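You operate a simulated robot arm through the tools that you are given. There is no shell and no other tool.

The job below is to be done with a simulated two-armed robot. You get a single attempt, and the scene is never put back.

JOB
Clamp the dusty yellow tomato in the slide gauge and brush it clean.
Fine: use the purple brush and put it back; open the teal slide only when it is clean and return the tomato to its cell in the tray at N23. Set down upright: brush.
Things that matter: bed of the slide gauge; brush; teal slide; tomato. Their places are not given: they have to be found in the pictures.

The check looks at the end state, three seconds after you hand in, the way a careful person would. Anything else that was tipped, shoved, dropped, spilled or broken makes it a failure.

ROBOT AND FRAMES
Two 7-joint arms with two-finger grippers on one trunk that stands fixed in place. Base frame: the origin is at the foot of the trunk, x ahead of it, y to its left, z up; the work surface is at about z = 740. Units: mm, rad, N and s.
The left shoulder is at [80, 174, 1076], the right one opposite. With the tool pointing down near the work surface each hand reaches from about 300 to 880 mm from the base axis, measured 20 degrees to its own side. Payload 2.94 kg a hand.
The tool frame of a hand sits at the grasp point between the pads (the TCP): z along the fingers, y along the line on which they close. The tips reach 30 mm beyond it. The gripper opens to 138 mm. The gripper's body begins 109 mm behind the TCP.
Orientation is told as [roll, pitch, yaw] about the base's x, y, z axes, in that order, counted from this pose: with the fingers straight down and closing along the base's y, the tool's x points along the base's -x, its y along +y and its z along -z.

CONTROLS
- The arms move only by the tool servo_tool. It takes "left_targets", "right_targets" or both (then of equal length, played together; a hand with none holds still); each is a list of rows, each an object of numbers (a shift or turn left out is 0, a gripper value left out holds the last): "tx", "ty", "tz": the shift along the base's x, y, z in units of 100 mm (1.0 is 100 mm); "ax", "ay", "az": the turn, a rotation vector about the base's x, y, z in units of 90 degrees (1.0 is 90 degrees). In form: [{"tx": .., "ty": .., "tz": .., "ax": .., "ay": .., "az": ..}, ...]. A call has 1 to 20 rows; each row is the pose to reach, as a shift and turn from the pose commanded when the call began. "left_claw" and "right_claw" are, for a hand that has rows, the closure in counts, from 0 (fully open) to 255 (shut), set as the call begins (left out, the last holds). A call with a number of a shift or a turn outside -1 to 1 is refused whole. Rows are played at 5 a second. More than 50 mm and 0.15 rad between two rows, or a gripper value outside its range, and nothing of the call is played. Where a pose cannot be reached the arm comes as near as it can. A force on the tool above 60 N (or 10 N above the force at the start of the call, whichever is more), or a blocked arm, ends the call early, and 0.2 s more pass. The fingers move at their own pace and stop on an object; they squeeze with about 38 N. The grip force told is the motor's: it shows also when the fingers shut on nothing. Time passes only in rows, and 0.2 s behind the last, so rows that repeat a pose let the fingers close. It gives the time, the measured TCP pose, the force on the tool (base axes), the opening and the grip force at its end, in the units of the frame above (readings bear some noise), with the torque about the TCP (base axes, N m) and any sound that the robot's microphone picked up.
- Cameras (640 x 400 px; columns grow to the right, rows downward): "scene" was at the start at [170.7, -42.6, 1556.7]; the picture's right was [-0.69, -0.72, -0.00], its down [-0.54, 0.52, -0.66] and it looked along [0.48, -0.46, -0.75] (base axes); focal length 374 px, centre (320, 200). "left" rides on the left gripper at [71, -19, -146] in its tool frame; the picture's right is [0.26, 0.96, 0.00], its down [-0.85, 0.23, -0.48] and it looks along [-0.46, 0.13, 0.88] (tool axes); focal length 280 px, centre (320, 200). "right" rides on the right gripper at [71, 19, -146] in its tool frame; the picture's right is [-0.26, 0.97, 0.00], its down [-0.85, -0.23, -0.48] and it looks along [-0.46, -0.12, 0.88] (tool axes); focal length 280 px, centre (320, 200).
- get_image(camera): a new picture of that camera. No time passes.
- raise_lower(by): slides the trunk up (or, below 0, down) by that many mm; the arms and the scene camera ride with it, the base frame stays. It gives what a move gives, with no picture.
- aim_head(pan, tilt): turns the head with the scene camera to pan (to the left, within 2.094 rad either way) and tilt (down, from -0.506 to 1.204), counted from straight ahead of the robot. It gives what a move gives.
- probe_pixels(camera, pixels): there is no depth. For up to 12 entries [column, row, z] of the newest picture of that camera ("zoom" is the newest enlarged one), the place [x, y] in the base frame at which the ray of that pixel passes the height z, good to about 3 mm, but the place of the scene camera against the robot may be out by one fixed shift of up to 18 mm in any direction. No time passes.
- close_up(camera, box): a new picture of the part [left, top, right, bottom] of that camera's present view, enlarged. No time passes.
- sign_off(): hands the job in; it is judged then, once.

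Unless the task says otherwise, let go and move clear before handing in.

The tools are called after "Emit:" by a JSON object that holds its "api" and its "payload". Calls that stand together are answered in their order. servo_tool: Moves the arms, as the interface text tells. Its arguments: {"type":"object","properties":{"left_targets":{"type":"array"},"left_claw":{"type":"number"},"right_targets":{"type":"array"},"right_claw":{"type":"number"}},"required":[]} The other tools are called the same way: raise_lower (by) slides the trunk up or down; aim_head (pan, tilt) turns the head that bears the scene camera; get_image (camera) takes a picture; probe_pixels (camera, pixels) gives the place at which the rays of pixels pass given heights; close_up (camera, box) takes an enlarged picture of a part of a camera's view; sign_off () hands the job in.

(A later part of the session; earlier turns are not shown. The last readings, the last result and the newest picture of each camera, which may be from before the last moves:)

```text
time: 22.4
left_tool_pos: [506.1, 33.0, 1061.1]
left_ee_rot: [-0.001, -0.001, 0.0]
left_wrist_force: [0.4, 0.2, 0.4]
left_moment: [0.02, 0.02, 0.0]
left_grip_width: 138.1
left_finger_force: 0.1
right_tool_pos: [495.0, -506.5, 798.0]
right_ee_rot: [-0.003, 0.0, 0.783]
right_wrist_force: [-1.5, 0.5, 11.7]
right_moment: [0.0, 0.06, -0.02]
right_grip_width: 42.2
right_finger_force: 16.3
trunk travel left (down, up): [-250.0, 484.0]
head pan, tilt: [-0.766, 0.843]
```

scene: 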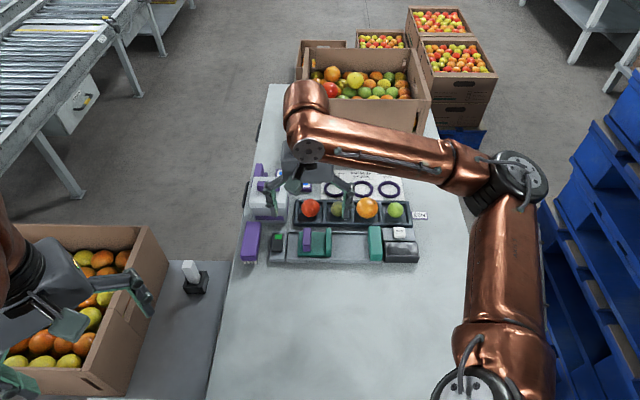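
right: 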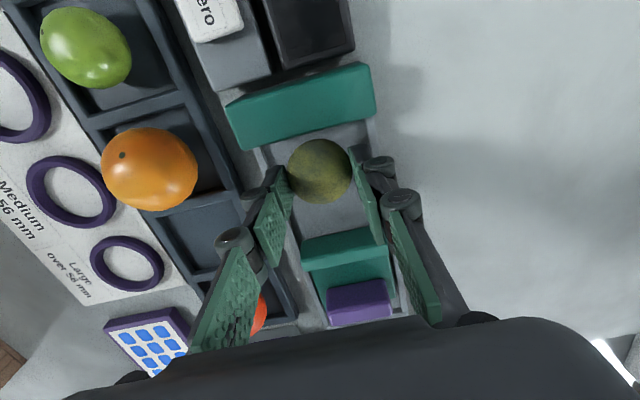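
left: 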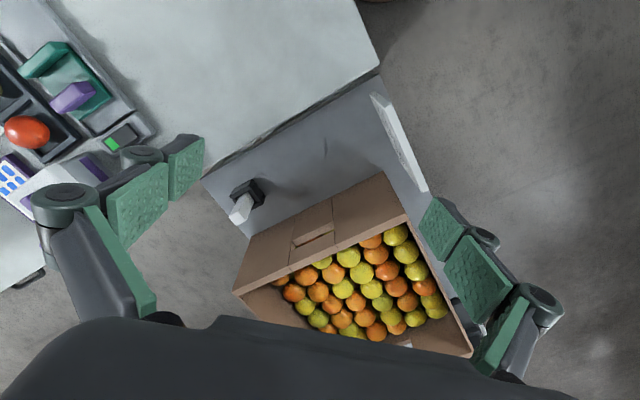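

Contact reads 11.7 N upward at TCP 798, so the tomato is on the bed. I'll relieve the push by 2 mm and open.

Emit:
{"api": "servo_tool", "payload": {"right_targets": [{"tz": 0.02}, {"tz": 0.02}]}}

Emit:
{"api": "servo_tool", "payload": {"right_targets": [{"tz": 0.0}, {"tz": 0.0}, {"tz": 0.0}], "right_claw": 150}}

Emit:
{"api": "get_image", "payload": {"camera": "right"}}

```text
time: 23.0
left_tool_pos: [505.6, 32.7, 1059.9]
left_ee_rot: [-0.001, 0.002, 0.0]
left_wrist_force: [-0.8, 0.4, -0.2]
left_moment: [-0.01, 0.03, -0.01]
left_grip_width: 137.7
left_finger_force: 0.0
right_tool_pos: [495.5, -506.8, 795.9]
right_ee_rot: [0.0, 0.0, 0.782]
right_wrist_force: [0.7, 0.1, 4.7]
right_moment: [0.01, -0.06, 0.05]
right_grip_width: 42.4
right_finger_force: 15.9
trunk travel left (down, up): [-250.0, 484.0]
head pan, tilt: [-0.766, 0.843]
```

```text
time: 23.8
left_tool_pos: [507.0, 32.4, 1061.1]
left_ee_rot: [-0.001, 0.001, 0.0]
left_wrist_force: [-0.4, 0.5, -0.3]
left_moment: [-0.01, 0.0, -0.01]
left_grip_width: 137.8
left_finger_force: 0.1
right_tool_pos: [495.2, -507.8, 797.3]
right_ee_rot: [-0.001, 0.001, 0.783]
right_wrist_force: [-0.6, 0.5, -0.2]
right_moment: [-0.04, 0.02, 0.02]
right_grip_width: 57.1
right_finger_force: 0.0
trunk travel left (down, up): [-250.0, 484.0]
head pan, tilt: [-0.766, 0.843]
```

```text
taken
```

right: 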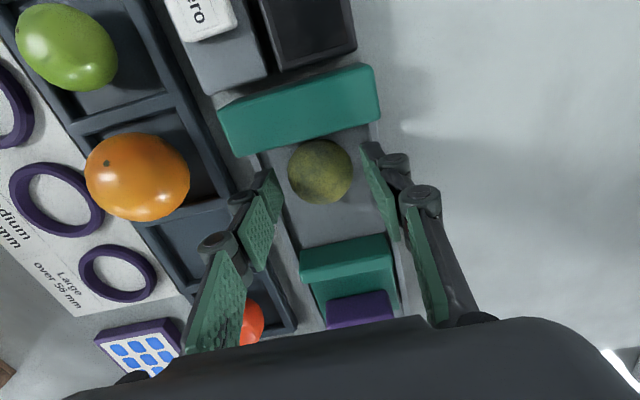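

The tomato rests on the bed between the jaws. I'll lift the hand straight up and check it doesn't roll.

Emit:
{"api": "servo_tool", "payload": {"right_targets": [{"tz": 0.05}, {"tz": 0.15}, {"tz": 0.35}, {"tz": 0.6}, {"tz": 0.9}, {"tz": 1.0}, {"tz": 1.0}]}}

Emit:
{"api": "get_image", "payload": {"camera": "right"}}

Emit:
{"api": "close_up", "payload": {"camera": "scene", "box": [250, 180, 430, 280]}}

```text
time: 25.4
left_tool_pos: [506.1, 32.0, 1059.2]
left_ee_rot: [0.001, 0.0, 0.001]
left_wrist_force: [-0.4, 0.6, 0.2]
left_moment: [-0.01, 0.0, 0.01]
left_grip_width: 138.1
left_finger_force: 0.0
right_tool_pos: [494.7, -506.8, 896.7]
right_ee_rot: [0.0, 0.0, 0.783]
right_wrist_force: [0.8, 0.4, -0.5]
right_moment: [0.0, -0.04, -0.01]
right_grip_width: 56.8
right_finger_force: 0.1
trunk travel left (down, up): [-250.0, 484.0]
head pan, tilt: [-0.766, 0.843]
```

```text
taken
```

right: 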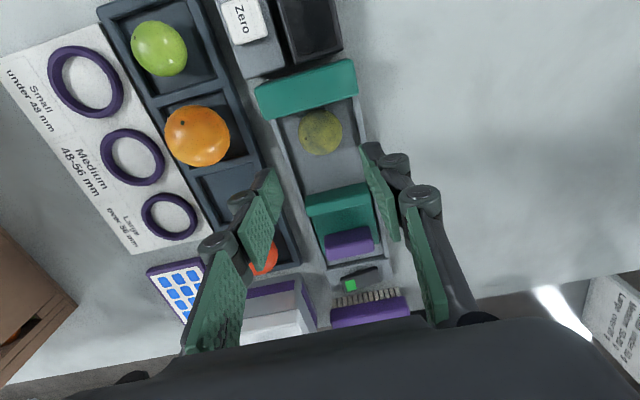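

```text
3.56 times, centred on (340, 230) of scene
```

zoom: 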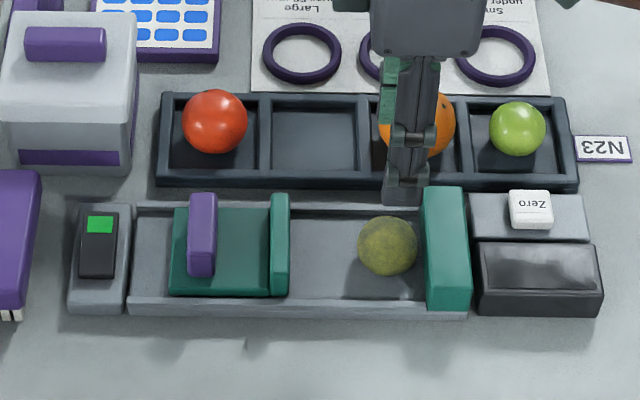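

The tomato is stable on the bed. Next I'll rotate to yaw −45° and hover over the slide handle at about (588,-413).

Emit:
{"api": "servo_tool", "payload": {"right_targets": [{"tx": 0.08, "ty": 0.08, "az": -0.085}, {"tx": 0.16, "ty": 0.16, "az": -0.17}, {"tx": 0.24, "ty": 0.24, "az": -0.255}, {"tx": 0.32, "ty": 0.32, "az": -0.34}, {"tx": 0.4, "ty": 0.4, "az": -0.425}, {"tx": 0.48, "ty": 0.48, "az": -0.51}, {"tx": 0.56, "ty": 0.56, "az": -0.595}, {"tx": 0.64, "ty": 0.64, "az": -0.68}, {"tx": 0.72, "ty": 0.72, "az": -0.765}, {"tx": 0.8, "ty": 0.8, "az": -0.85}, {"tx": 0.88, "ty": 0.88, "az": -0.935}, {"tx": 0.933, "ty": 0.945, "az": -0.998}, {"tx": 0.933, "ty": 0.945, "az": -0.998}], "right_claw": 172}}

Emit:
{"api": "get_image", "payload": {"camera": "right"}}

```text
time: 28.2
left_tool_pos: [507.6, 32.4, 1059.9]
left_ee_rot: [0.001, 0.0, 0.001]
left_wrist_force: [0.2, -0.7, -0.4]
left_moment: [-0.04, 0.01, -0.02]
left_grip_width: 138.2
left_finger_force: 0.1
right_tool_pos: [588.7, -411.1, 897.3]
right_ee_rot: [0.001, 0.0, -0.787]
right_wrist_force: [-0.6, -0.9, 0.7]
right_moment: [0.0, 0.02, 0.0]
right_grip_width: 45.0
right_finger_force: 0.0
trunk travel left (down, up): [-250.0, 484.0]
head pan, tilt: [-0.766, 0.843]
```

```text
taken
```

right: 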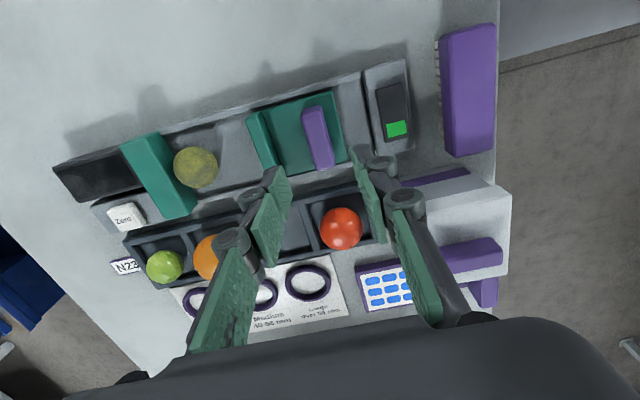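

Excellent view of the gauge, handle and brush. I'll zoom and probe the handle and brush tops.

Emit:
{"api": "close_up", "payload": {"camera": "right", "box": [230, 60, 430, 185]}}

Emit:
{"api": "close_up", "payload": {"camera": "right", "box": [400, 10, 540, 180]}}

Emit:
{"api": "probe_pixels", "payload": {"camera": "right", "pixels": [[312, 107, 792], [320, 168, 792], [326, 166, 792], [306, 110, 792], [333, 164, 792], [195, 167, 771]]}}

```text
3.20 times, centred on (330, 122) of right
```

zoom: 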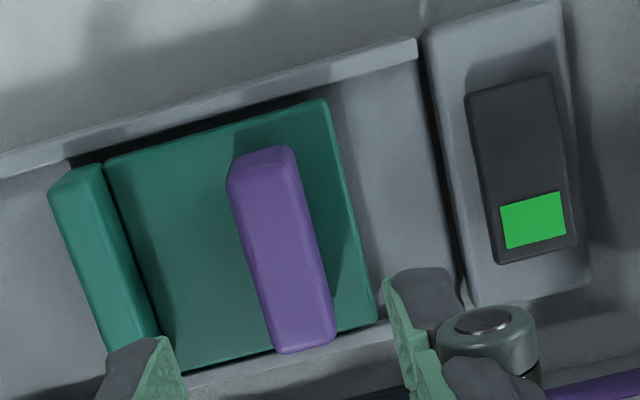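

```text
2.35 times, centred on (470, 95) of right
```

zoom: 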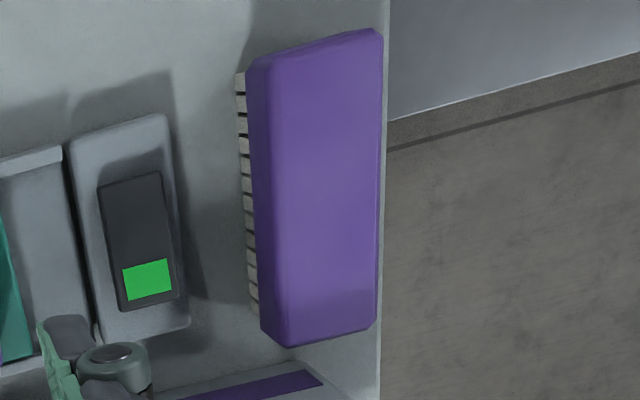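

```text
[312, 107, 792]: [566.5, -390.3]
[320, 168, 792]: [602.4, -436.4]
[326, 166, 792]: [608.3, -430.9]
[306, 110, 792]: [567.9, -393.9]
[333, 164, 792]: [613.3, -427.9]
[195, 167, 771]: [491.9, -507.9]
```

Emit:
{"api": "probe_pixels", "payload": {"camera": "zoom", "pixels": [[268, 65, 787], [382, 42, 787], [375, 325, 787], [287, 340, 787], [327, 190, 787], [252, 300, 741], [238, 80, 741]]}}

Emit:
{"api": "probe_pixels", "payload": {"camera": "right", "pixels": [[318.4, 139.2, 792], [318.4, 139.2, 788], [304, 117, 792], [320, 113, 792], [258, 125, 784], [276, 168, 784]]}}

```text
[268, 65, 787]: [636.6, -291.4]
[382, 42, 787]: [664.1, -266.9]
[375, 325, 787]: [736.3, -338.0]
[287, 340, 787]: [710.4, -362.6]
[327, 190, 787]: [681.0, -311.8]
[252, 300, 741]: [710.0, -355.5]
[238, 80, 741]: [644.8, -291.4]
```

```text
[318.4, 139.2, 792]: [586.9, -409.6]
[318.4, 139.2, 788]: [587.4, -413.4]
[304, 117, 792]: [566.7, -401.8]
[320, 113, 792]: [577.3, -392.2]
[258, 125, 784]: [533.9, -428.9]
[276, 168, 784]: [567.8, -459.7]
```

Handle centre (587,-412) matches the hand position. Descending over the handle, pausing partway.

Emit:
{"api": "servo_tool", "payload": {"right_targets": [{"tz": -0.25}, {"tz": -0.5}, {"tz": -0.68}, {"tz": -0.68}]}}

Emit:
{"api": "get_image", "payload": {"camera": "right"}}

```text
time: 29.2
left_tool_pos: [506.0, 32.7, 1061.9]
left_ee_rot: [0.001, 0.0, 0.001]
left_wrist_force: [0.2, 0.2, -0.2]
left_moment: [-0.01, -0.02, -0.05]
left_grip_width: 138.3
left_finger_force: 0.2
right_tool_pos: [588.7, -412.0, 829.0]
right_ee_rot: [0.001, -0.002, -0.785]
right_wrist_force: [-0.3, 0.3, 0.3]
right_moment: [0.01, 0.0, -0.01]
right_grip_width: 45.1
right_finger_force: 0.2
trunk travel left (down, up): [-250.0, 484.0]
head pan, tilt: [-0.766, 0.843]
```

```text
taken
```

right: 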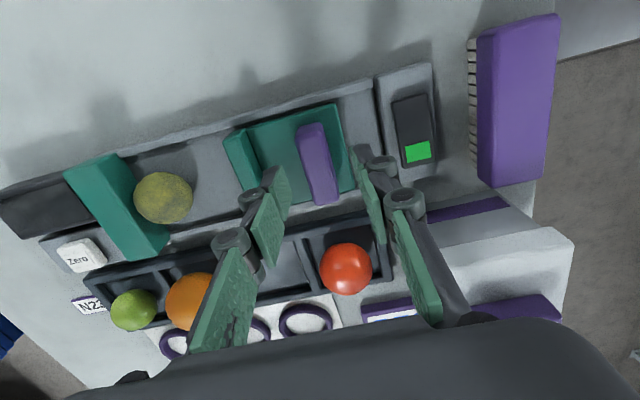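

The handle lies centred between the fingertips. Going down the rest and closing gently on the 16 mm handle.

Emit:
{"api": "servo_tool", "payload": {"right_targets": [{"tz": -0.1}, {"tz": -0.2}, {"tz": -0.28}, {"tz": -0.28}]}}

Emit:
{"api": "servo_tool", "payload": {"right_targets": [{"tz": 0.0}, {"tz": 0.0}, {"tz": 0.0}, {"tz": 0.0}], "right_claw": 232}}

Emit:
{"api": "close_up", "payload": {"camera": "right", "box": [220, 90, 420, 240]}}

```text
time: 30.2
left_tool_pos: [505.6, 32.4, 1059.8]
left_ee_rot: [0.0, 0.0, -0.001]
left_wrist_force: [-0.3, -0.1, -0.4]
left_moment: [-0.03, 0.0, 0.03]
left_grip_width: 138.1
left_finger_force: 0.0
right_tool_pos: [588.0, -412.6, 801.4]
right_ee_rot: [0.0, 0.001, -0.786]
right_wrist_force: [1.1, -0.9, 0.7]
right_moment: [-0.01, 0.0, 0.01]
right_grip_width: 44.8
right_finger_force: 0.1
trunk travel left (down, up): [-250.0, 484.0]
head pan, tilt: [-0.766, 0.843]
```

```text
time: 31.2
left_tool_pos: [505.7, 31.1, 1060.6]
left_ee_rot: [0.001, 0.001, -0.001]
left_wrist_force: [0.1, 0.4, -0.7]
left_moment: [0.0, -0.01, -0.04]
left_grip_width: 138.3
left_finger_force: 0.1
right_tool_pos: [587.8, -413.9, 801.1]
right_ee_rot: [-0.003, 0.003, -0.785]
right_wrist_force: [-9.0, -5.2, -2.3]
right_moment: [-0.36, 0.16, -0.02]
right_grip_width: 20.1
right_finger_force: 44.6
trunk travel left (down, up): [-250.0, 484.0]
head pan, tilt: [-0.766, 0.843]
```

```text
2.67 times, centred on (320, 165) of right
```

zoom: 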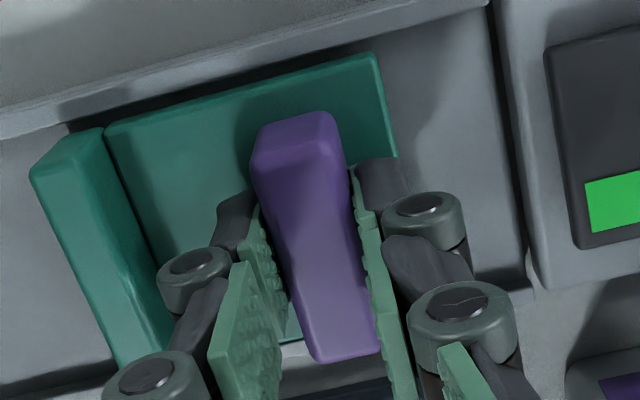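

The handle is gripped at about 20 mm. I'll pull the slide toward the anvil (−u) by 40 mm and check.

Emit:
{"api": "servo_tool", "payload": {"right_targets": [{"tx": -0.04, "ty": -0.04}, {"tx": -0.085, "ty": -0.085}, {"tx": -0.13, "ty": -0.13}, {"tx": -0.175, "ty": -0.175}, {"tx": -0.22, "ty": -0.22}, {"tx": -0.26, "ty": -0.26}, {"tx": -0.283, "ty": -0.283}, {"tx": -0.283, "ty": -0.283}]}}

Emit:
{"api": "get_image", "payload": {"camera": "right"}}

Emit:
{"api": "close_up", "payload": {"camera": "scene", "box": [250, 180, 430, 280]}}

```text
time: 33.0
left_tool_pos: [507.1, 32.6, 1060.2]
left_ee_rot: [0.0, 0.0, 0.0]
left_wrist_force: [-0.7, -0.7, 0.4]
left_moment: [-0.01, 0.02, -0.01]
left_grip_width: 138.3
left_finger_force: 0.1
right_tool_pos: [560.4, -440.8, 801.4]
right_ee_rot: [-0.004, 0.002, -0.786]
right_wrist_force: [-2.1, 4.1, -5.7]
right_moment: [-0.06, -0.15, -0.03]
right_grip_width: 19.8
right_finger_force: 44.3
trunk travel left (down, up): [-250.0, 484.0]
head pan, tilt: [-0.766, 0.843]
```

```text
taken
```

right: 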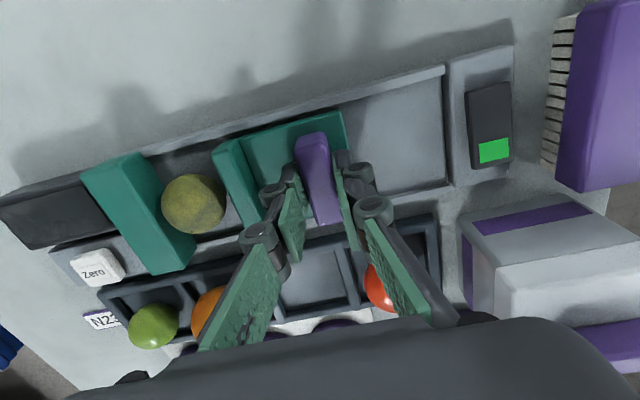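

```text
3.56 times, centred on (340, 230) of scene
```

zoom: 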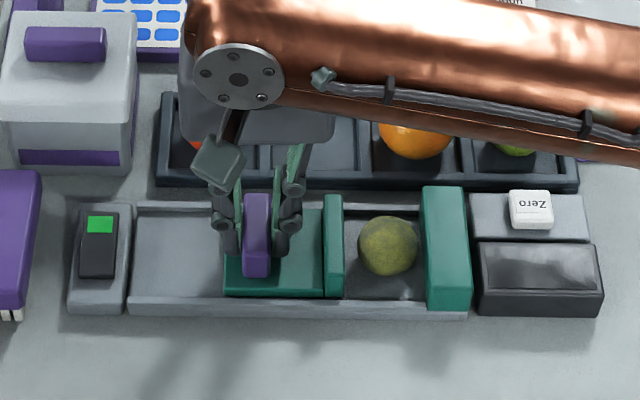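

The slide follows smoothly. About 10–14 mm remain to the tomato, so I'll continue in small steps.

Emit:
{"api": "servo_tool", "payload": {"right_targets": [{"tx": -0.03, "ty": -0.03}, {"tx": -0.06, "ty": -0.06}, {"tx": -0.085, "ty": -0.085}, {"tx": -0.085, "ty": -0.085}]}}

Emit:
{"api": "close_up", "payload": {"camera": "right", "box": [80, 100, 360, 280]}}

Emit:
{"api": "close_up", "payload": {"camera": "scene", "box": [310, 210, 410, 270]}}

```text
time: 34.0
left_tool_pos: [505.0, 32.7, 1060.0]
left_ee_rot: [0.0, 0.0, 0.0]
left_wrist_force: [0.1, 0.0, 0.5]
left_moment: [0.0, -0.03, 0.02]
left_grip_width: 138.1
left_finger_force: 0.0
right_tool_pos: [552.3, -449.3, 800.8]
right_ee_rot: [-0.002, 0.002, -0.784]
right_wrist_force: [-3.5, 4.2, -7.6]
right_moment: [0.07, 0.06, -0.09]
right_grip_width: 19.9
right_finger_force: 44.9
trunk travel left (down, up): [-250.0, 484.0]
head pan, tilt: [-0.766, 0.843]
```

```text
2.22 times, centred on (220, 190) of right
```

zoom: 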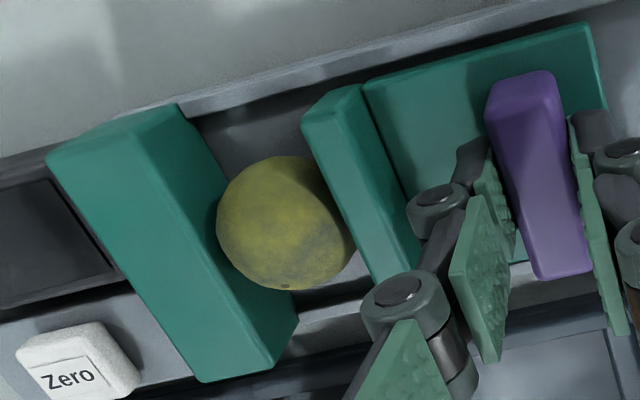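

```text
6.40 times, centred on (360, 240) of scene
```

zoom: 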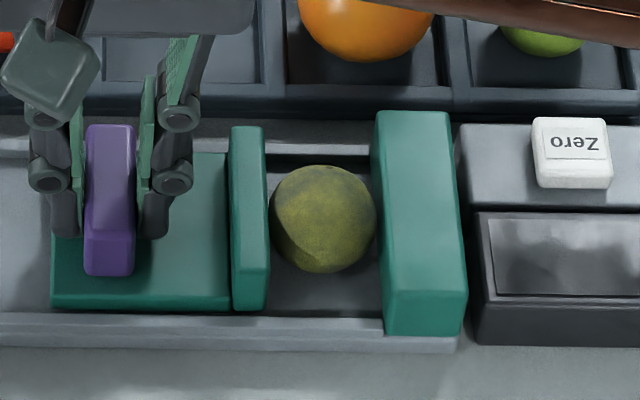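

The jaw is almost touching the tomato. Continuing in about 3 mm steps, watching the force.

Emit:
{"api": "servo_tool", "payload": {"right_targets": [{"tx": -0.01, "ty": -0.01}, {"tx": -0.02, "ty": -0.02}, {"tx": -0.02, "ty": -0.02}]}}

Emit:
{"api": "close_up", "payload": {"camera": "scene", "box": [310, 210, 410, 270]}}

```text
time: 34.8
left_tool_pos: [505.7, 33.8, 1060.2]
left_ee_rot: [-0.001, 0.003, 0.0]
left_wrist_force: [0.1, -0.2, -1.0]
left_moment: [-0.02, -0.01, -0.04]
left_grip_width: 138.1
left_finger_force: 0.0
right_tool_pos: [550.2, -451.0, 800.7]
right_ee_rot: [0.0, 0.001, -0.783]
right_wrist_force: [-0.3, 7.6, -10.8]
right_moment: [0.07, -0.23, -0.11]
right_grip_width: 19.5
right_finger_force: 45.4
trunk travel left (down, up): [-250.0, 484.0]
head pan, tilt: [-0.766, 0.843]
```

```text
6.40 times, centred on (360, 240) of scene
```

zoom: 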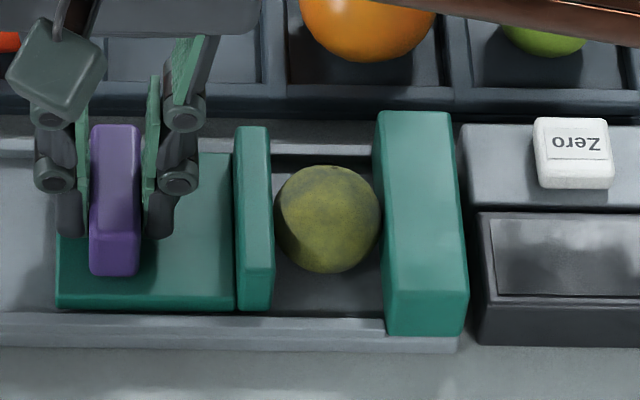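

Emit:
{"api": "servo_tool", "payload": {"right_targets": [{"tx": -0.01, "ty": -0.01}, {"tx": -0.015, "ty": -0.015}, {"tx": -0.015, "ty": -0.015}]}}

Emit:
{"api": "close_up", "payload": {"camera": "right", "box": [80, 100, 360, 280]}}

```text
time: 35.6
left_tool_pos: [507.5, 33.4, 1059.9]
left_ee_rot: [0.001, 0.001, 0.002]
left_wrist_force: [-0.5, 0.0, 0.3]
left_moment: [0.02, 0.0, 0.04]
left_grip_width: 138.0
left_finger_force: 0.1
right_tool_pos: [549.9, -452.4, 801.0]
right_ee_rot: [0.0, 0.002, -0.782]
right_wrist_force: [8.6, 16.1, -13.4]
right_moment: [0.22, -0.57, -0.18]
right_grip_width: 19.7
right_finger_force: 44.5
trunk travel left (down, up): [-250.0, 484.0]
head pan, tilt: [-0.766, 0.843]
```

```text
2.22 times, centred on (220, 190) of right
```

zoom: 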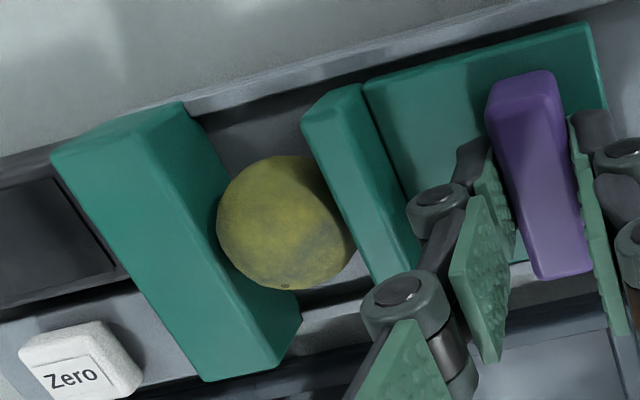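

Force along +u jumped to about 17 N: the tomato is now against both jaws. I'll add a tiny bit more, then check the gauge display.

Emit:
{"api": "servo_tool", "payload": {"right_targets": [{"tx": -0.007, "ty": -0.007}, {"tx": -0.007, "ty": -0.007}]}}

Emit:
{"api": "close_up", "payload": {"camera": "scene", "box": [310, 210, 430, 275]}}

```text
time: 36.2
left_tool_pos: [507.6, 33.8, 1058.7]
left_ee_rot: [0.001, 0.002, 0.0]
left_wrist_force: [0.0, -0.2, 0.4]
left_moment: [0.02, -0.01, 0.01]
left_grip_width: 138.1
left_finger_force: 0.1
right_tool_pos: [549.0, -451.8, 801.6]
right_ee_rot: [0.001, 0.003, -0.784]
right_wrist_force: [17.2, 23.4, -13.0]
right_moment: [0.66, -0.24, -0.01]
right_grip_width: 19.5
right_finger_force: 44.4
trunk travel left (down, up): [-250.0, 484.0]
head pan, tilt: [-0.766, 0.843]
```

```text
5.33 times, centred on (370, 242) of scene
```

zoom: 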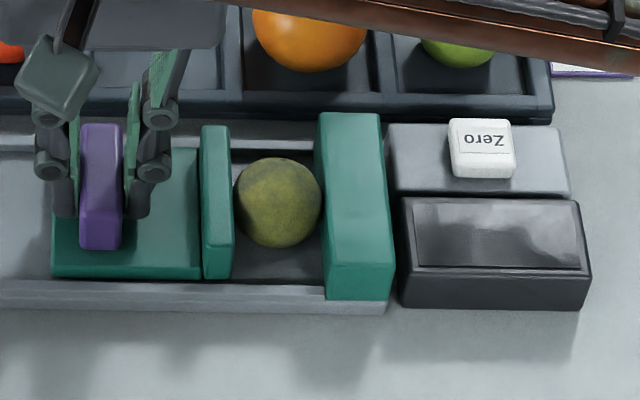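

Firmly clamped, about 28 N. I'll release the handle and rise.

Emit:
{"api": "servo_tool", "payload": {"right_targets": [{"tz": 0.0}, {"tz": 0.0}, {"tz": 0.0}, {"tz": 0.0}], "right_claw": 172}}

Emit:
{"api": "servo_tool", "payload": {"right_targets": [{"tz": 0.05}, {"tz": 0.2}, {"tz": 0.45}, {"tz": 0.7}, {"tz": 0.95}, {"tz": 0.95}]}}

Emit:
{"api": "get_image", "payload": {"camera": "right"}}

Emit:
{"api": "close_up", "payload": {"camera": "scene", "box": [310, 210, 430, 275]}}

```text
time: 37.2
left_tool_pos: [506.0, 33.3, 1060.8]
left_ee_rot: [0.001, 0.001, 0.0]
left_wrist_force: [0.3, 0.1, -0.1]
left_moment: [0.02, 0.0, 0.02]
left_grip_width: 137.7
left_finger_force: 0.0
right_tool_pos: [548.4, -454.4, 802.0]
right_ee_rot: [-0.002, -0.001, -0.786]
right_wrist_force: [0.0, -0.3, 0.6]
right_moment: [0.05, 0.01, -0.01]
right_grip_width: 44.9
right_finger_force: 0.1
trunk travel left (down, up): [-250.0, 484.0]
head pan, tilt: [-0.766, 0.843]
```

```text
time: 38.6
left_tool_pos: [506.9, 33.9, 1061.3]
left_ee_rot: [-0.002, 0.001, 0.001]
left_wrist_force: [0.1, 0.0, -0.7]
left_moment: [-0.01, -0.01, -0.01]
left_grip_width: 138.2
left_finger_force: 0.0
right_tool_pos: [548.5, -453.6, 896.1]
right_ee_rot: [0.0, 0.002, -0.787]
right_wrist_force: [0.1, -0.7, 0.3]
right_moment: [0.01, -0.01, 0.03]
right_grip_width: 45.0
right_finger_force: 0.1
trunk travel left (down, up): [-250.0, 484.0]
head pan, tilt: [-0.766, 0.843]
```

```text
taken
```

right: 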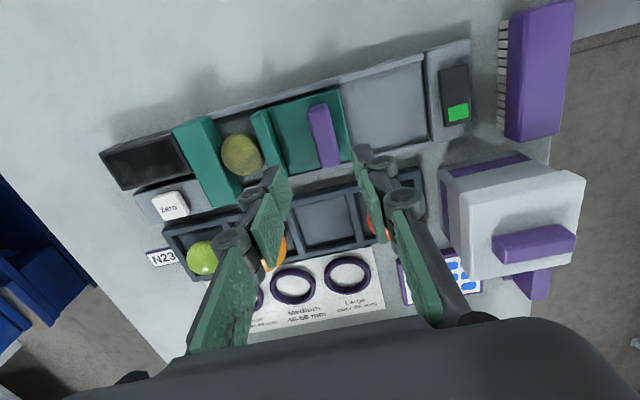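

```text
5.33 times, centred on (370, 242) of scene
```

zoom: 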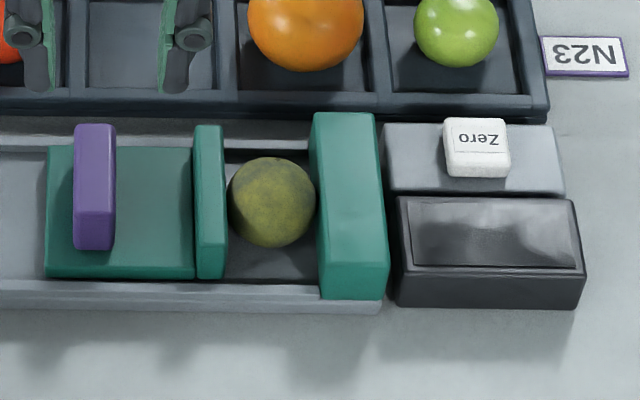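

The slide holds on its own and the tomato stays clamped. Now I'll go over the brush, with the fingers opened to about 55 mm.

Emit:
{"api": "servo_tool", "payload": {"right_targets": [{"tx": 0.25, "ty": 0.25}, {"tx": 0.5, "ty": 0.5}, {"tx": 0.75, "ty": 0.75}, {"tx": 1.0, "ty": 1.0}, {"tx": 1.0, "ty": 1.0}], "right_claw": 153}}

Emit:
{"api": "servo_tool", "payload": {"right_targets": [{"tx": 0.2, "ty": 0.2}, {"tx": 0.387, "ty": 0.377}, {"tx": 0.387, "ty": 0.377, "tz": -0.25}, {"tx": 0.387, "ty": 0.377, "tz": -0.5}, {"tx": 0.387, "ty": 0.377, "tz": -0.5}]}}

Emit:
{"api": "get_image", "payload": {"camera": "right"}}

```text
time: 39.8
left_tool_pos: [506.7, 33.0, 1059.9]
left_ee_rot: [0.0, -0.001, 0.0]
left_wrist_force: [-0.4, 0.0, -0.6]
left_moment: [-0.01, -0.02, -0.01]
left_grip_width: 138.0
left_finger_force: 0.0
right_tool_pos: [648.6, -354.2, 897.5]
right_ee_rot: [-0.001, 0.0, -0.785]
right_wrist_force: [0.4, -0.6, -1.1]
right_moment: [0.01, -0.03, 0.04]
right_grip_width: 55.1
right_finger_force: 0.0
trunk travel left (down, up): [-250.0, 484.0]
head pan, tilt: [-0.766, 0.843]
```

```text
time: 41.0
left_tool_pos: [506.1, 32.9, 1060.2]
left_ee_rot: [0.0, -0.001, 0.001]
left_wrist_force: [0.1, 0.0, 0.8]
left_moment: [-0.03, -0.03, 0.02]
left_grip_width: 138.1
left_finger_force: 0.0
right_tool_pos: [686.2, -315.6, 845.0]
right_ee_rot: [0.0, 0.001, -0.784]
right_wrist_force: [0.2, 0.3, -0.7]
right_moment: [-0.01, -0.01, -0.03]
right_grip_width: 55.3
right_finger_force: 0.1
trunk travel left (down, up): [-250.0, 484.0]
head pan, tilt: [-0.766, 0.843]
```

```text
taken
```

right: 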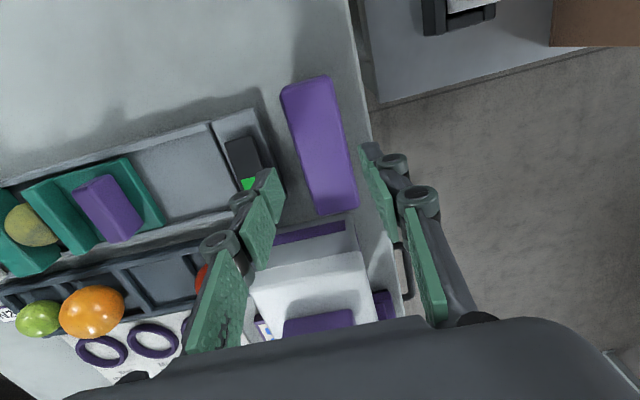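

The fingers straddle the brush. I'll probe its corners from this close view to centre the grip.

Emit:
{"api": "close_up", "payload": {"camera": "right", "box": [240, 60, 400, 230]}}

Emit:
{"api": "probe_pixels", "payload": {"camera": "right", "pixels": [[283, 92, 787], [327, 78, 787], [357, 205, 787], [316, 214, 787], [320, 147, 787]]}}

```text
2.35 times, centred on (320, 145) of right
```

zoom: 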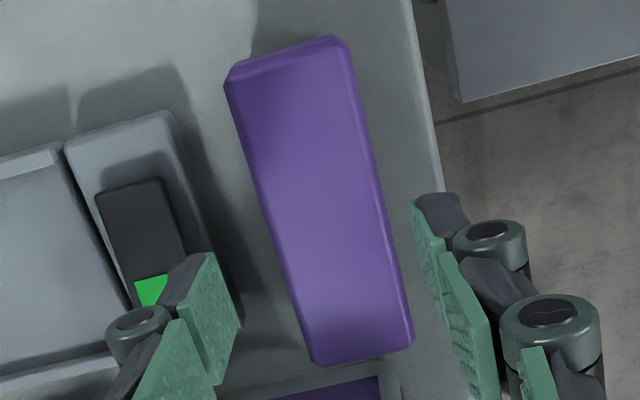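

```text
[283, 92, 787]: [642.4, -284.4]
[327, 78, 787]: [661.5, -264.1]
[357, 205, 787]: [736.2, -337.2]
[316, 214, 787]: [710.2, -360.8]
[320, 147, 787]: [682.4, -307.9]
```

The brush centre is about 2 mm further +u and 4 mm further +v. I'll adjust and descend so the tips reach the lower edge of the purple body.

Emit:
{"api": "servo_tool", "payload": {"right_targets": [{"tx": -0.01, "ty": 0.052}, {"tx": -0.01, "ty": 0.052, "tz": -0.15}, {"tx": -0.01, "ty": 0.052, "tz": -0.3}, {"tx": -0.01, "ty": 0.052, "tz": -0.4}, {"tx": -0.01, "ty": 0.052, "tz": -0.46}, {"tx": -0.01, "ty": 0.052, "tz": -0.46}]}}

Emit:
{"api": "close_up", "payload": {"camera": "right", "box": [220, 60, 420, 260]}}

Emit:
{"api": "close_up", "payload": {"camera": "scene", "box": [220, 190, 320, 280]}}

```text
time: 42.4
left_tool_pos: [505.8, 32.7, 1060.4]
left_ee_rot: [0.0, 0.0, -0.001]
left_wrist_force: [-0.4, 1.0, -0.2]
left_moment: [0.02, -0.04, 0.02]
left_grip_width: 137.9
left_finger_force: 0.1
right_tool_pos: [685.5, -310.3, 801.3]
right_ee_rot: [0.0, 0.0, -0.784]
right_wrist_force: [-0.2, -0.5, -0.7]
right_moment: [-0.01, -0.02, 0.02]
right_grip_width: 54.9
right_finger_force: 0.0
trunk travel left (down, up): [-250.0, 484.0]
head pan, tilt: [-0.766, 0.843]
```

```text
2.00 times, centred on (320, 160) of right
```

zoom: 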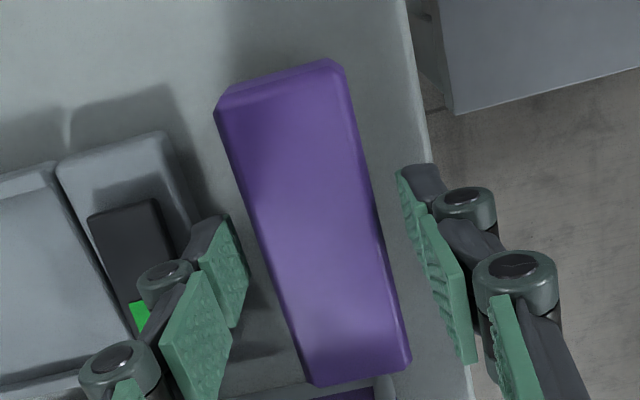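

```text
4.44 times, centred on (270, 235) of scene
```

zoom: 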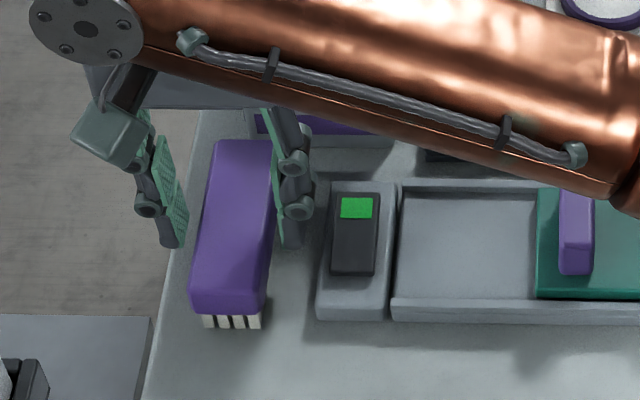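

The brush is between the fingers. Closing firmly.

Emit:
{"api": "servo_tool", "payload": {"right_targets": [{"tz": 0.0}, {"tz": 0.0}, {"tz": 0.0}, {"tz": 0.0}], "right_claw": 215}}

Emit:
{"api": "close_up", "payload": {"camera": "right", "box": [220, 60, 420, 260]}}

```text
time: 43.4
left_tool_pos: [506.3, 33.0, 1059.8]
left_ee_rot: [0.0, 0.001, 0.001]
left_wrist_force: [0.0, 0.3, 0.0]
left_moment: [0.01, 0.01, -0.01]
left_grip_width: 138.1
left_finger_force: 0.1
right_tool_pos: [685.3, -310.1, 801.4]
right_ee_rot: [-0.001, 0.001, -0.785]
right_wrist_force: [-0.9, -0.7, 0.0]
right_moment: [0.0, 0.01, -0.02]
right_grip_width: 39.0
right_finger_force: 38.7
trunk travel left (down, up): [-250.0, 484.0]
head pan, tilt: [-0.766, 0.843]
```

```text
2.00 times, centred on (320, 160) of right
```

zoom: 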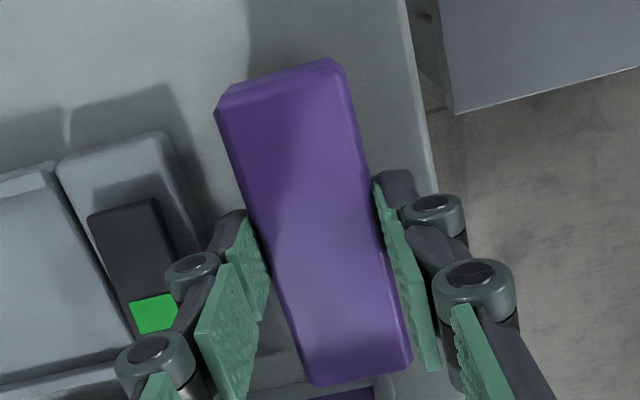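

Gripped at 39 mm with 38 N. Lifting the brush slowly.

Emit:
{"api": "servo_tool", "payload": {"right_targets": [{"tz": 0.03}, {"tz": 0.1}, {"tz": 0.25}, {"tz": 0.45}, {"tz": 0.7}, {"tz": 0.95}, {"tz": 0.95}]}}

Emit:
{"api": "get_image", "payload": {"camera": "right"}}

Emit:
{"api": "close_up", "payload": {"camera": "scene", "box": [200, 140, 340, 280]}}

```text
time: 45.0
left_tool_pos: [506.8, 33.3, 1060.1]
left_ee_rot: [0.0, -0.001, 0.001]
left_wrist_force: [0.4, -0.1, 0.5]
left_moment: [-0.01, 0.0, -0.03]
left_grip_width: 137.8
left_finger_force: 0.1
right_tool_pos: [686.3, -310.8, 895.2]
right_ee_rot: [-0.002, 0.002, -0.786]
right_wrist_force: [-0.6, 0.8, -0.7]
right_moment: [0.02, 0.0, 0.03]
right_grip_width: 38.9
right_finger_force: 38.0
trunk travel left (down, up): [-250.0, 484.0]
head pan, tilt: [-0.766, 0.843]
```

```text
taken
```

right: 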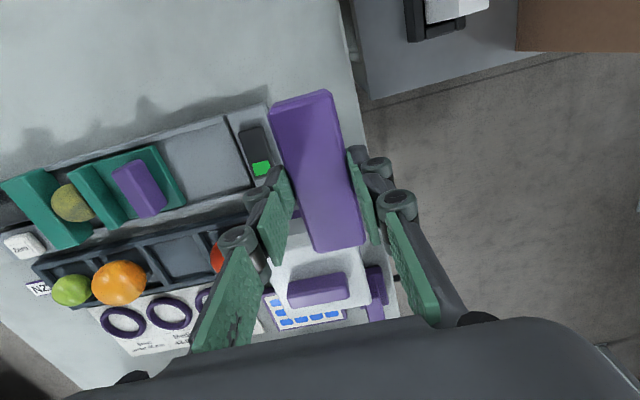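

```text
2.86 times, centred on (270, 210) of scene
```

zoom: 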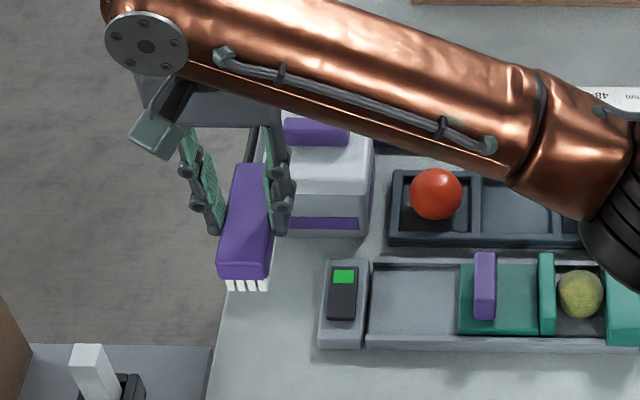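

The brush is lifted with bristles down, about 3 mm off-centre in the grip. I'll carry it at height over the clamped tomato.

Emit:
{"api": "servo_tool", "payload": {"right_targets": [{"tx": -0.25, "ty": -0.25}, {"tx": -0.5, "ty": -0.5}, {"tx": -0.75, "ty": -0.75}, {"tx": -1.0, "ty": -1.0}, {"tx": -1.0, "ty": -1.0}]}}

Emit:
{"api": "servo_tool", "payload": {"right_targets": [{"tx": -0.22, "ty": -0.25}, {"tx": -0.45, "ty": -0.5}, {"tx": -0.7, "ty": -0.75}, {"tx": -0.91, "ty": -1.0}, {"tx": -0.91, "ty": -1.0}]}}

Emit:
{"api": "get_image", "payload": {"camera": "right"}}

Emit:
{"api": "close_up", "payload": {"camera": "scene", "box": [290, 170, 430, 280]}}

```text
time: 46.2
left_tool_pos: [506.7, 32.6, 1059.8]
left_ee_rot: [-0.001, 0.002, 0.0]
left_wrist_force: [0.5, 1.2, 0.7]
left_moment: [-0.01, 0.04, 0.0]
left_grip_width: 138.1
left_finger_force: 0.0
right_tool_pos: [584.2, -410.6, 896.3]
right_ee_rot: [0.0, -0.001, -0.783]
right_wrist_force: [0.2, 0.2, -1.1]
right_moment: [-0.04, 0.01, 0.02]
right_grip_width: 38.9
right_finger_force: 37.5
trunk travel left (down, up): [-250.0, 484.0]
head pan, tilt: [-0.766, 0.843]
```

```text
time: 47.4
left_tool_pos: [506.5, 32.8, 1060.0]
left_ee_rot: [-0.001, 0.004, -0.001]
left_wrist_force: [0.1, -0.7, 0.5]
left_moment: [-0.04, 0.03, 0.01]
left_grip_width: 138.1
left_finger_force: 0.0
right_tool_pos: [495.6, -509.1, 896.0]
right_ee_rot: [0.0, -0.001, -0.784]
right_wrist_force: [0.6, 1.0, -0.3]
right_moment: [0.01, 0.0, 0.0]
right_grip_width: 39.0
right_finger_force: 38.3
trunk travel left (down, up): [-250.0, 484.0]
head pan, tilt: [-0.766, 0.843]
```

```text
taken
```

right: 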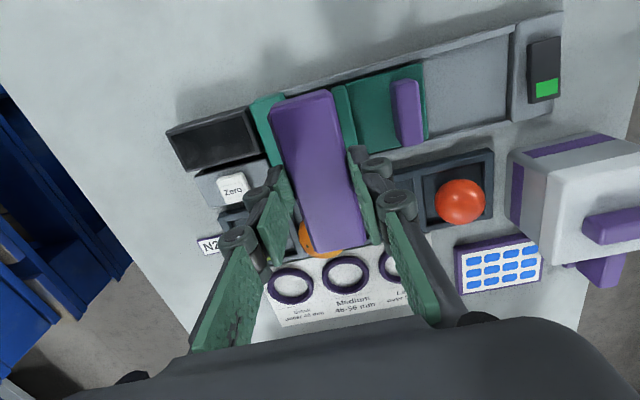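

```text
3.64 times, centred on (360, 225) of scene
```

zoom: 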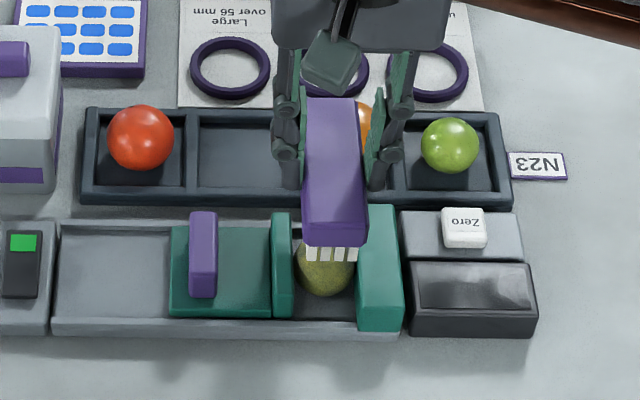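

The brush hangs above the tomato between the jaws. Zooming to check clearance to the anvil and slide jaw before lowering.

Emit:
{"api": "close_up", "payload": {"camera": "right", "box": [220, 70, 400, 200]}}

Emit:
{"api": "probe_pixels", "payload": {"camera": "zoom", "pixels": [[105, 112, 790], [210, 72, 790], [397, 70, 784], [430, 60, 784]]}}

```text
3.08 times, centred on (310, 135) of right
```

zoom: 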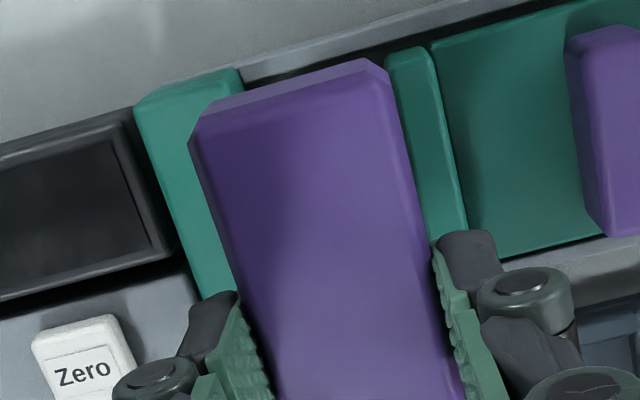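

```text
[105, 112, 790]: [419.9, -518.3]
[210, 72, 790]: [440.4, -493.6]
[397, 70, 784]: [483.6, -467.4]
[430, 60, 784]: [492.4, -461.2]
```

Alignment is good: the jaw gap centres at about u −13, and the brush is there. Lowering until the bristles just reach the tomato top.

Emit:
{"api": "servo_tool", "payload": {"right_targets": [{"tz": -0.15}, {"tz": -0.3}, {"tz": -0.4}, {"tz": -0.42}, {"tz": -0.42}]}}

Emit:
{"api": "close_up", "payload": {"camera": "scene", "box": [310, 200, 410, 270]}}

Emit:
{"api": "get_image", "payload": {"camera": "right"}}

```text
time: 48.6
left_tool_pos: [506.3, 32.8, 1059.4]
left_ee_rot: [-0.001, 0.0, -0.001]
left_wrist_force: [-1.0, 0.1, -0.3]
left_moment: [0.0, -0.01, 0.0]
left_grip_width: 138.1
left_finger_force: 0.1
right_tool_pos: [493.6, -510.8, 852.9]
right_ee_rot: [0.0, 0.0, -0.785]
right_wrist_force: [-0.5, -0.4, -0.9]
right_moment: [-0.01, 0.01, 0.01]
right_grip_width: 39.1
right_finger_force: 38.3
trunk travel left (down, up): [-250.0, 484.0]
head pan, tilt: [-0.766, 0.843]
```

```text
5.71 times, centred on (360, 235) of scene
```

zoom: 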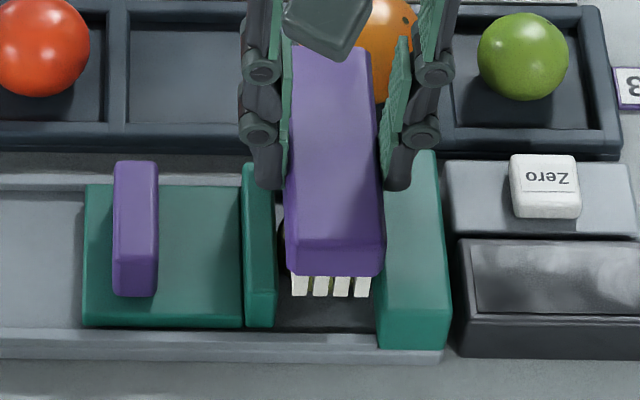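

```text
taken
```

right: 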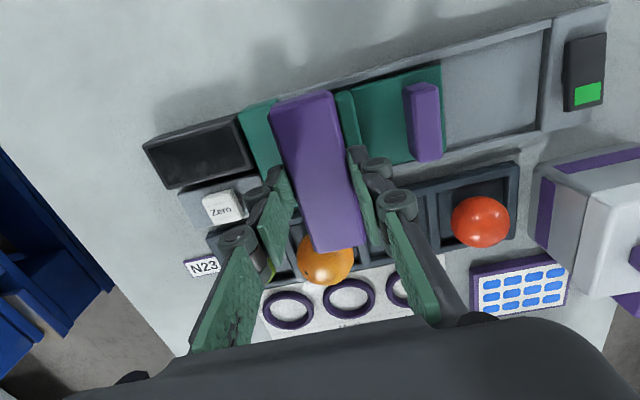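

No contact yet. Lowering further in small steps.

Emit:
{"api": "servo_tool", "payload": {"right_targets": [{"tz": -0.02}, {"tz": -0.03}, {"tz": -0.03}]}}

Emit:
{"api": "servo_tool", "payload": {"right_targets": [{"tz": -0.02}, {"tz": -0.03}, {"tz": -0.03}]}}

```text
time: 49.4
left_tool_pos: [506.2, 32.4, 1060.0]
left_ee_rot: [-0.001, 0.0, 0.0]
left_wrist_force: [0.9, 0.1, -0.2]
left_moment: [0.02, -0.03, -0.03]
left_grip_width: 138.0
left_finger_force: 0.0
right_tool_pos: [494.2, -511.2, 850.1]
right_ee_rot: [0.001, 0.0, -0.784]
right_wrist_force: [0.0, 0.3, -0.2]
right_moment: [0.05, 0.02, 0.01]
right_grip_width: 39.1
right_finger_force: 38.2
trunk travel left (down, up): [-250.0, 484.0]
head pan, tilt: [-0.766, 0.843]
```

```text
time: 50.2
left_tool_pos: [505.7, 33.8, 1060.0]
left_ee_rot: [-0.001, 0.0, 0.0]
left_wrist_force: [-1.4, 0.3, 0.7]
left_moment: [0.0, 0.02, 0.03]
left_grip_width: 137.9
left_finger_force: 0.0
right_tool_pos: [494.1, -510.1, 848.6]
right_ee_rot: [-0.001, -0.002, -0.786]
right_wrist_force: [0.8, -1.8, 13.4]
right_moment: [-0.12, -0.02, -0.01]
right_grip_width: 39.1
right_finger_force: 37.5
trunk travel left (down, up): [-250.0, 484.0]
head pan, tilt: [-0.766, 0.843]
```

Contact at 13 N. I'll ease up slightly and make gentle strokes of ±20 mm across the tomato along v.

Emit:
{"api": "servo_tool", "payload": {"right_targets": [{"tz": 0.005}, {"tx": -0.07, "ty": 0.07, "tz": 0.005}, {"tx": -0.14, "ty": 0.14, "tz": 0.005}, {"tx": -0.07, "ty": 0.07, "tz": 0.005}, {"tx": 0.0, "ty": 0.0, "tz": 0.005}, {"tx": 0.07, "ty": -0.07, "tz": 0.005}, {"tx": 0.14, "ty": -0.14, "tz": 0.005}, {"tx": 0.07, "ty": -0.07, "tz": 0.005}, {"tz": 0.005}, {"tz": 0.005}]}}

Emit:
{"api": "close_up", "payload": {"camera": "scene", "box": [310, 200, 410, 270]}}

```text
time: 52.4
left_tool_pos: [505.9, 34.0, 1060.5]
left_ee_rot: [0.0, 0.001, -0.001]
left_wrist_force: [0.2, -0.5, 0.5]
left_moment: [-0.01, 0.01, -0.01]
left_grip_width: 138.1
left_finger_force: 0.0
right_tool_pos: [494.0, -509.1, 848.2]
right_ee_rot: [0.0, 0.0, -0.784]
right_wrist_force: [-0.8, 0.6, 16.8]
right_moment: [-0.02, -0.07, -0.04]
right_grip_width: 38.9
right_finger_force: 38.2
trunk travel left (down, up): [-250.0, 484.0]
head pan, tilt: [-0.766, 0.843]
```

```text
5.71 times, centred on (360, 235) of scene
```

zoom: 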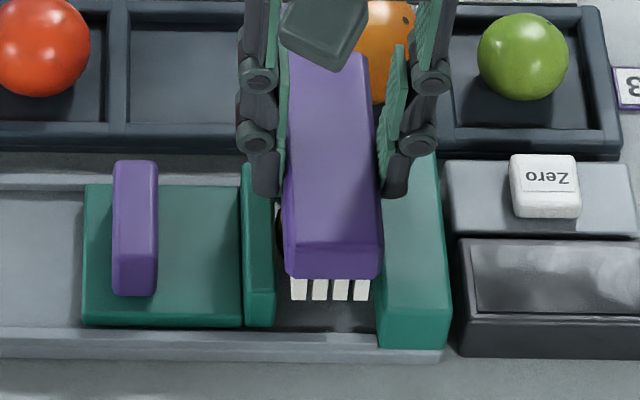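

Stroke done. I'll raise the brush and look at the tomato.

Emit:
{"api": "servo_tool", "payload": {"right_targets": [{"tz": 0.2}, {"tz": 0.45}, {"tx": 0.2, "ty": 0.2, "tz": 0.6}, {"tx": 0.45, "ty": 0.45, "tz": 0.6}, {"tx": 0.6, "ty": 0.6, "tz": 0.6}]}}

Emit:
{"api": "close_up", "payload": {"camera": "scene", "box": [310, 200, 410, 270]}}

Emit:
{"api": "close_up", "payload": {"camera": "right", "box": [150, 80, 330, 200]}}

```text
time: 53.6
left_tool_pos: [506.4, 32.3, 1059.6]
left_ee_rot: [-0.002, 0.0, 0.0]
left_wrist_force: [-0.1, 0.2, -0.6]
left_moment: [0.02, 0.04, 0.0]
left_grip_width: 138.0
left_finger_force: 0.1
right_tool_pos: [554.1, -449.7, 907.0]
right_ee_rot: [-0.003, -0.001, -0.785]
right_wrist_force: [0.5, 0.1, -0.4]
right_moment: [-0.01, 0.02, 0.04]
right_grip_width: 39.0
right_finger_force: 37.7
trunk travel left (down, up): [-250.0, 484.0]
head pan, tilt: [-0.766, 0.843]
```

```text
5.71 times, centred on (360, 235) of scene
```

zoom: 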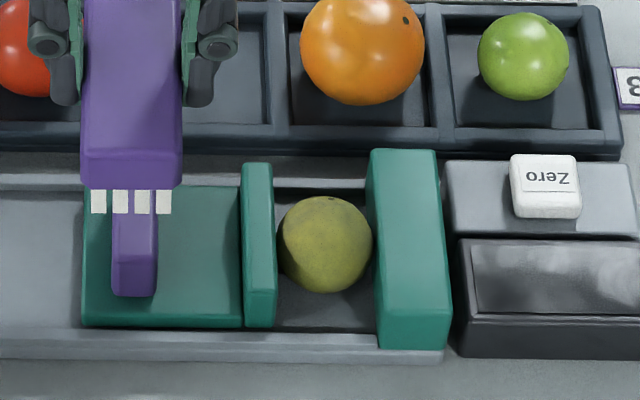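

```text
3.33 times, centred on (240, 140) of right
```

zoom: 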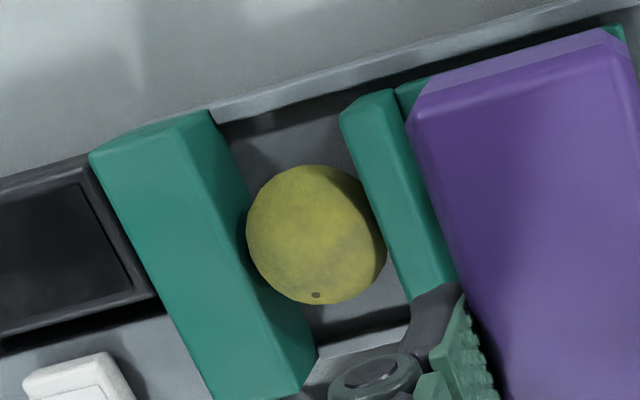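

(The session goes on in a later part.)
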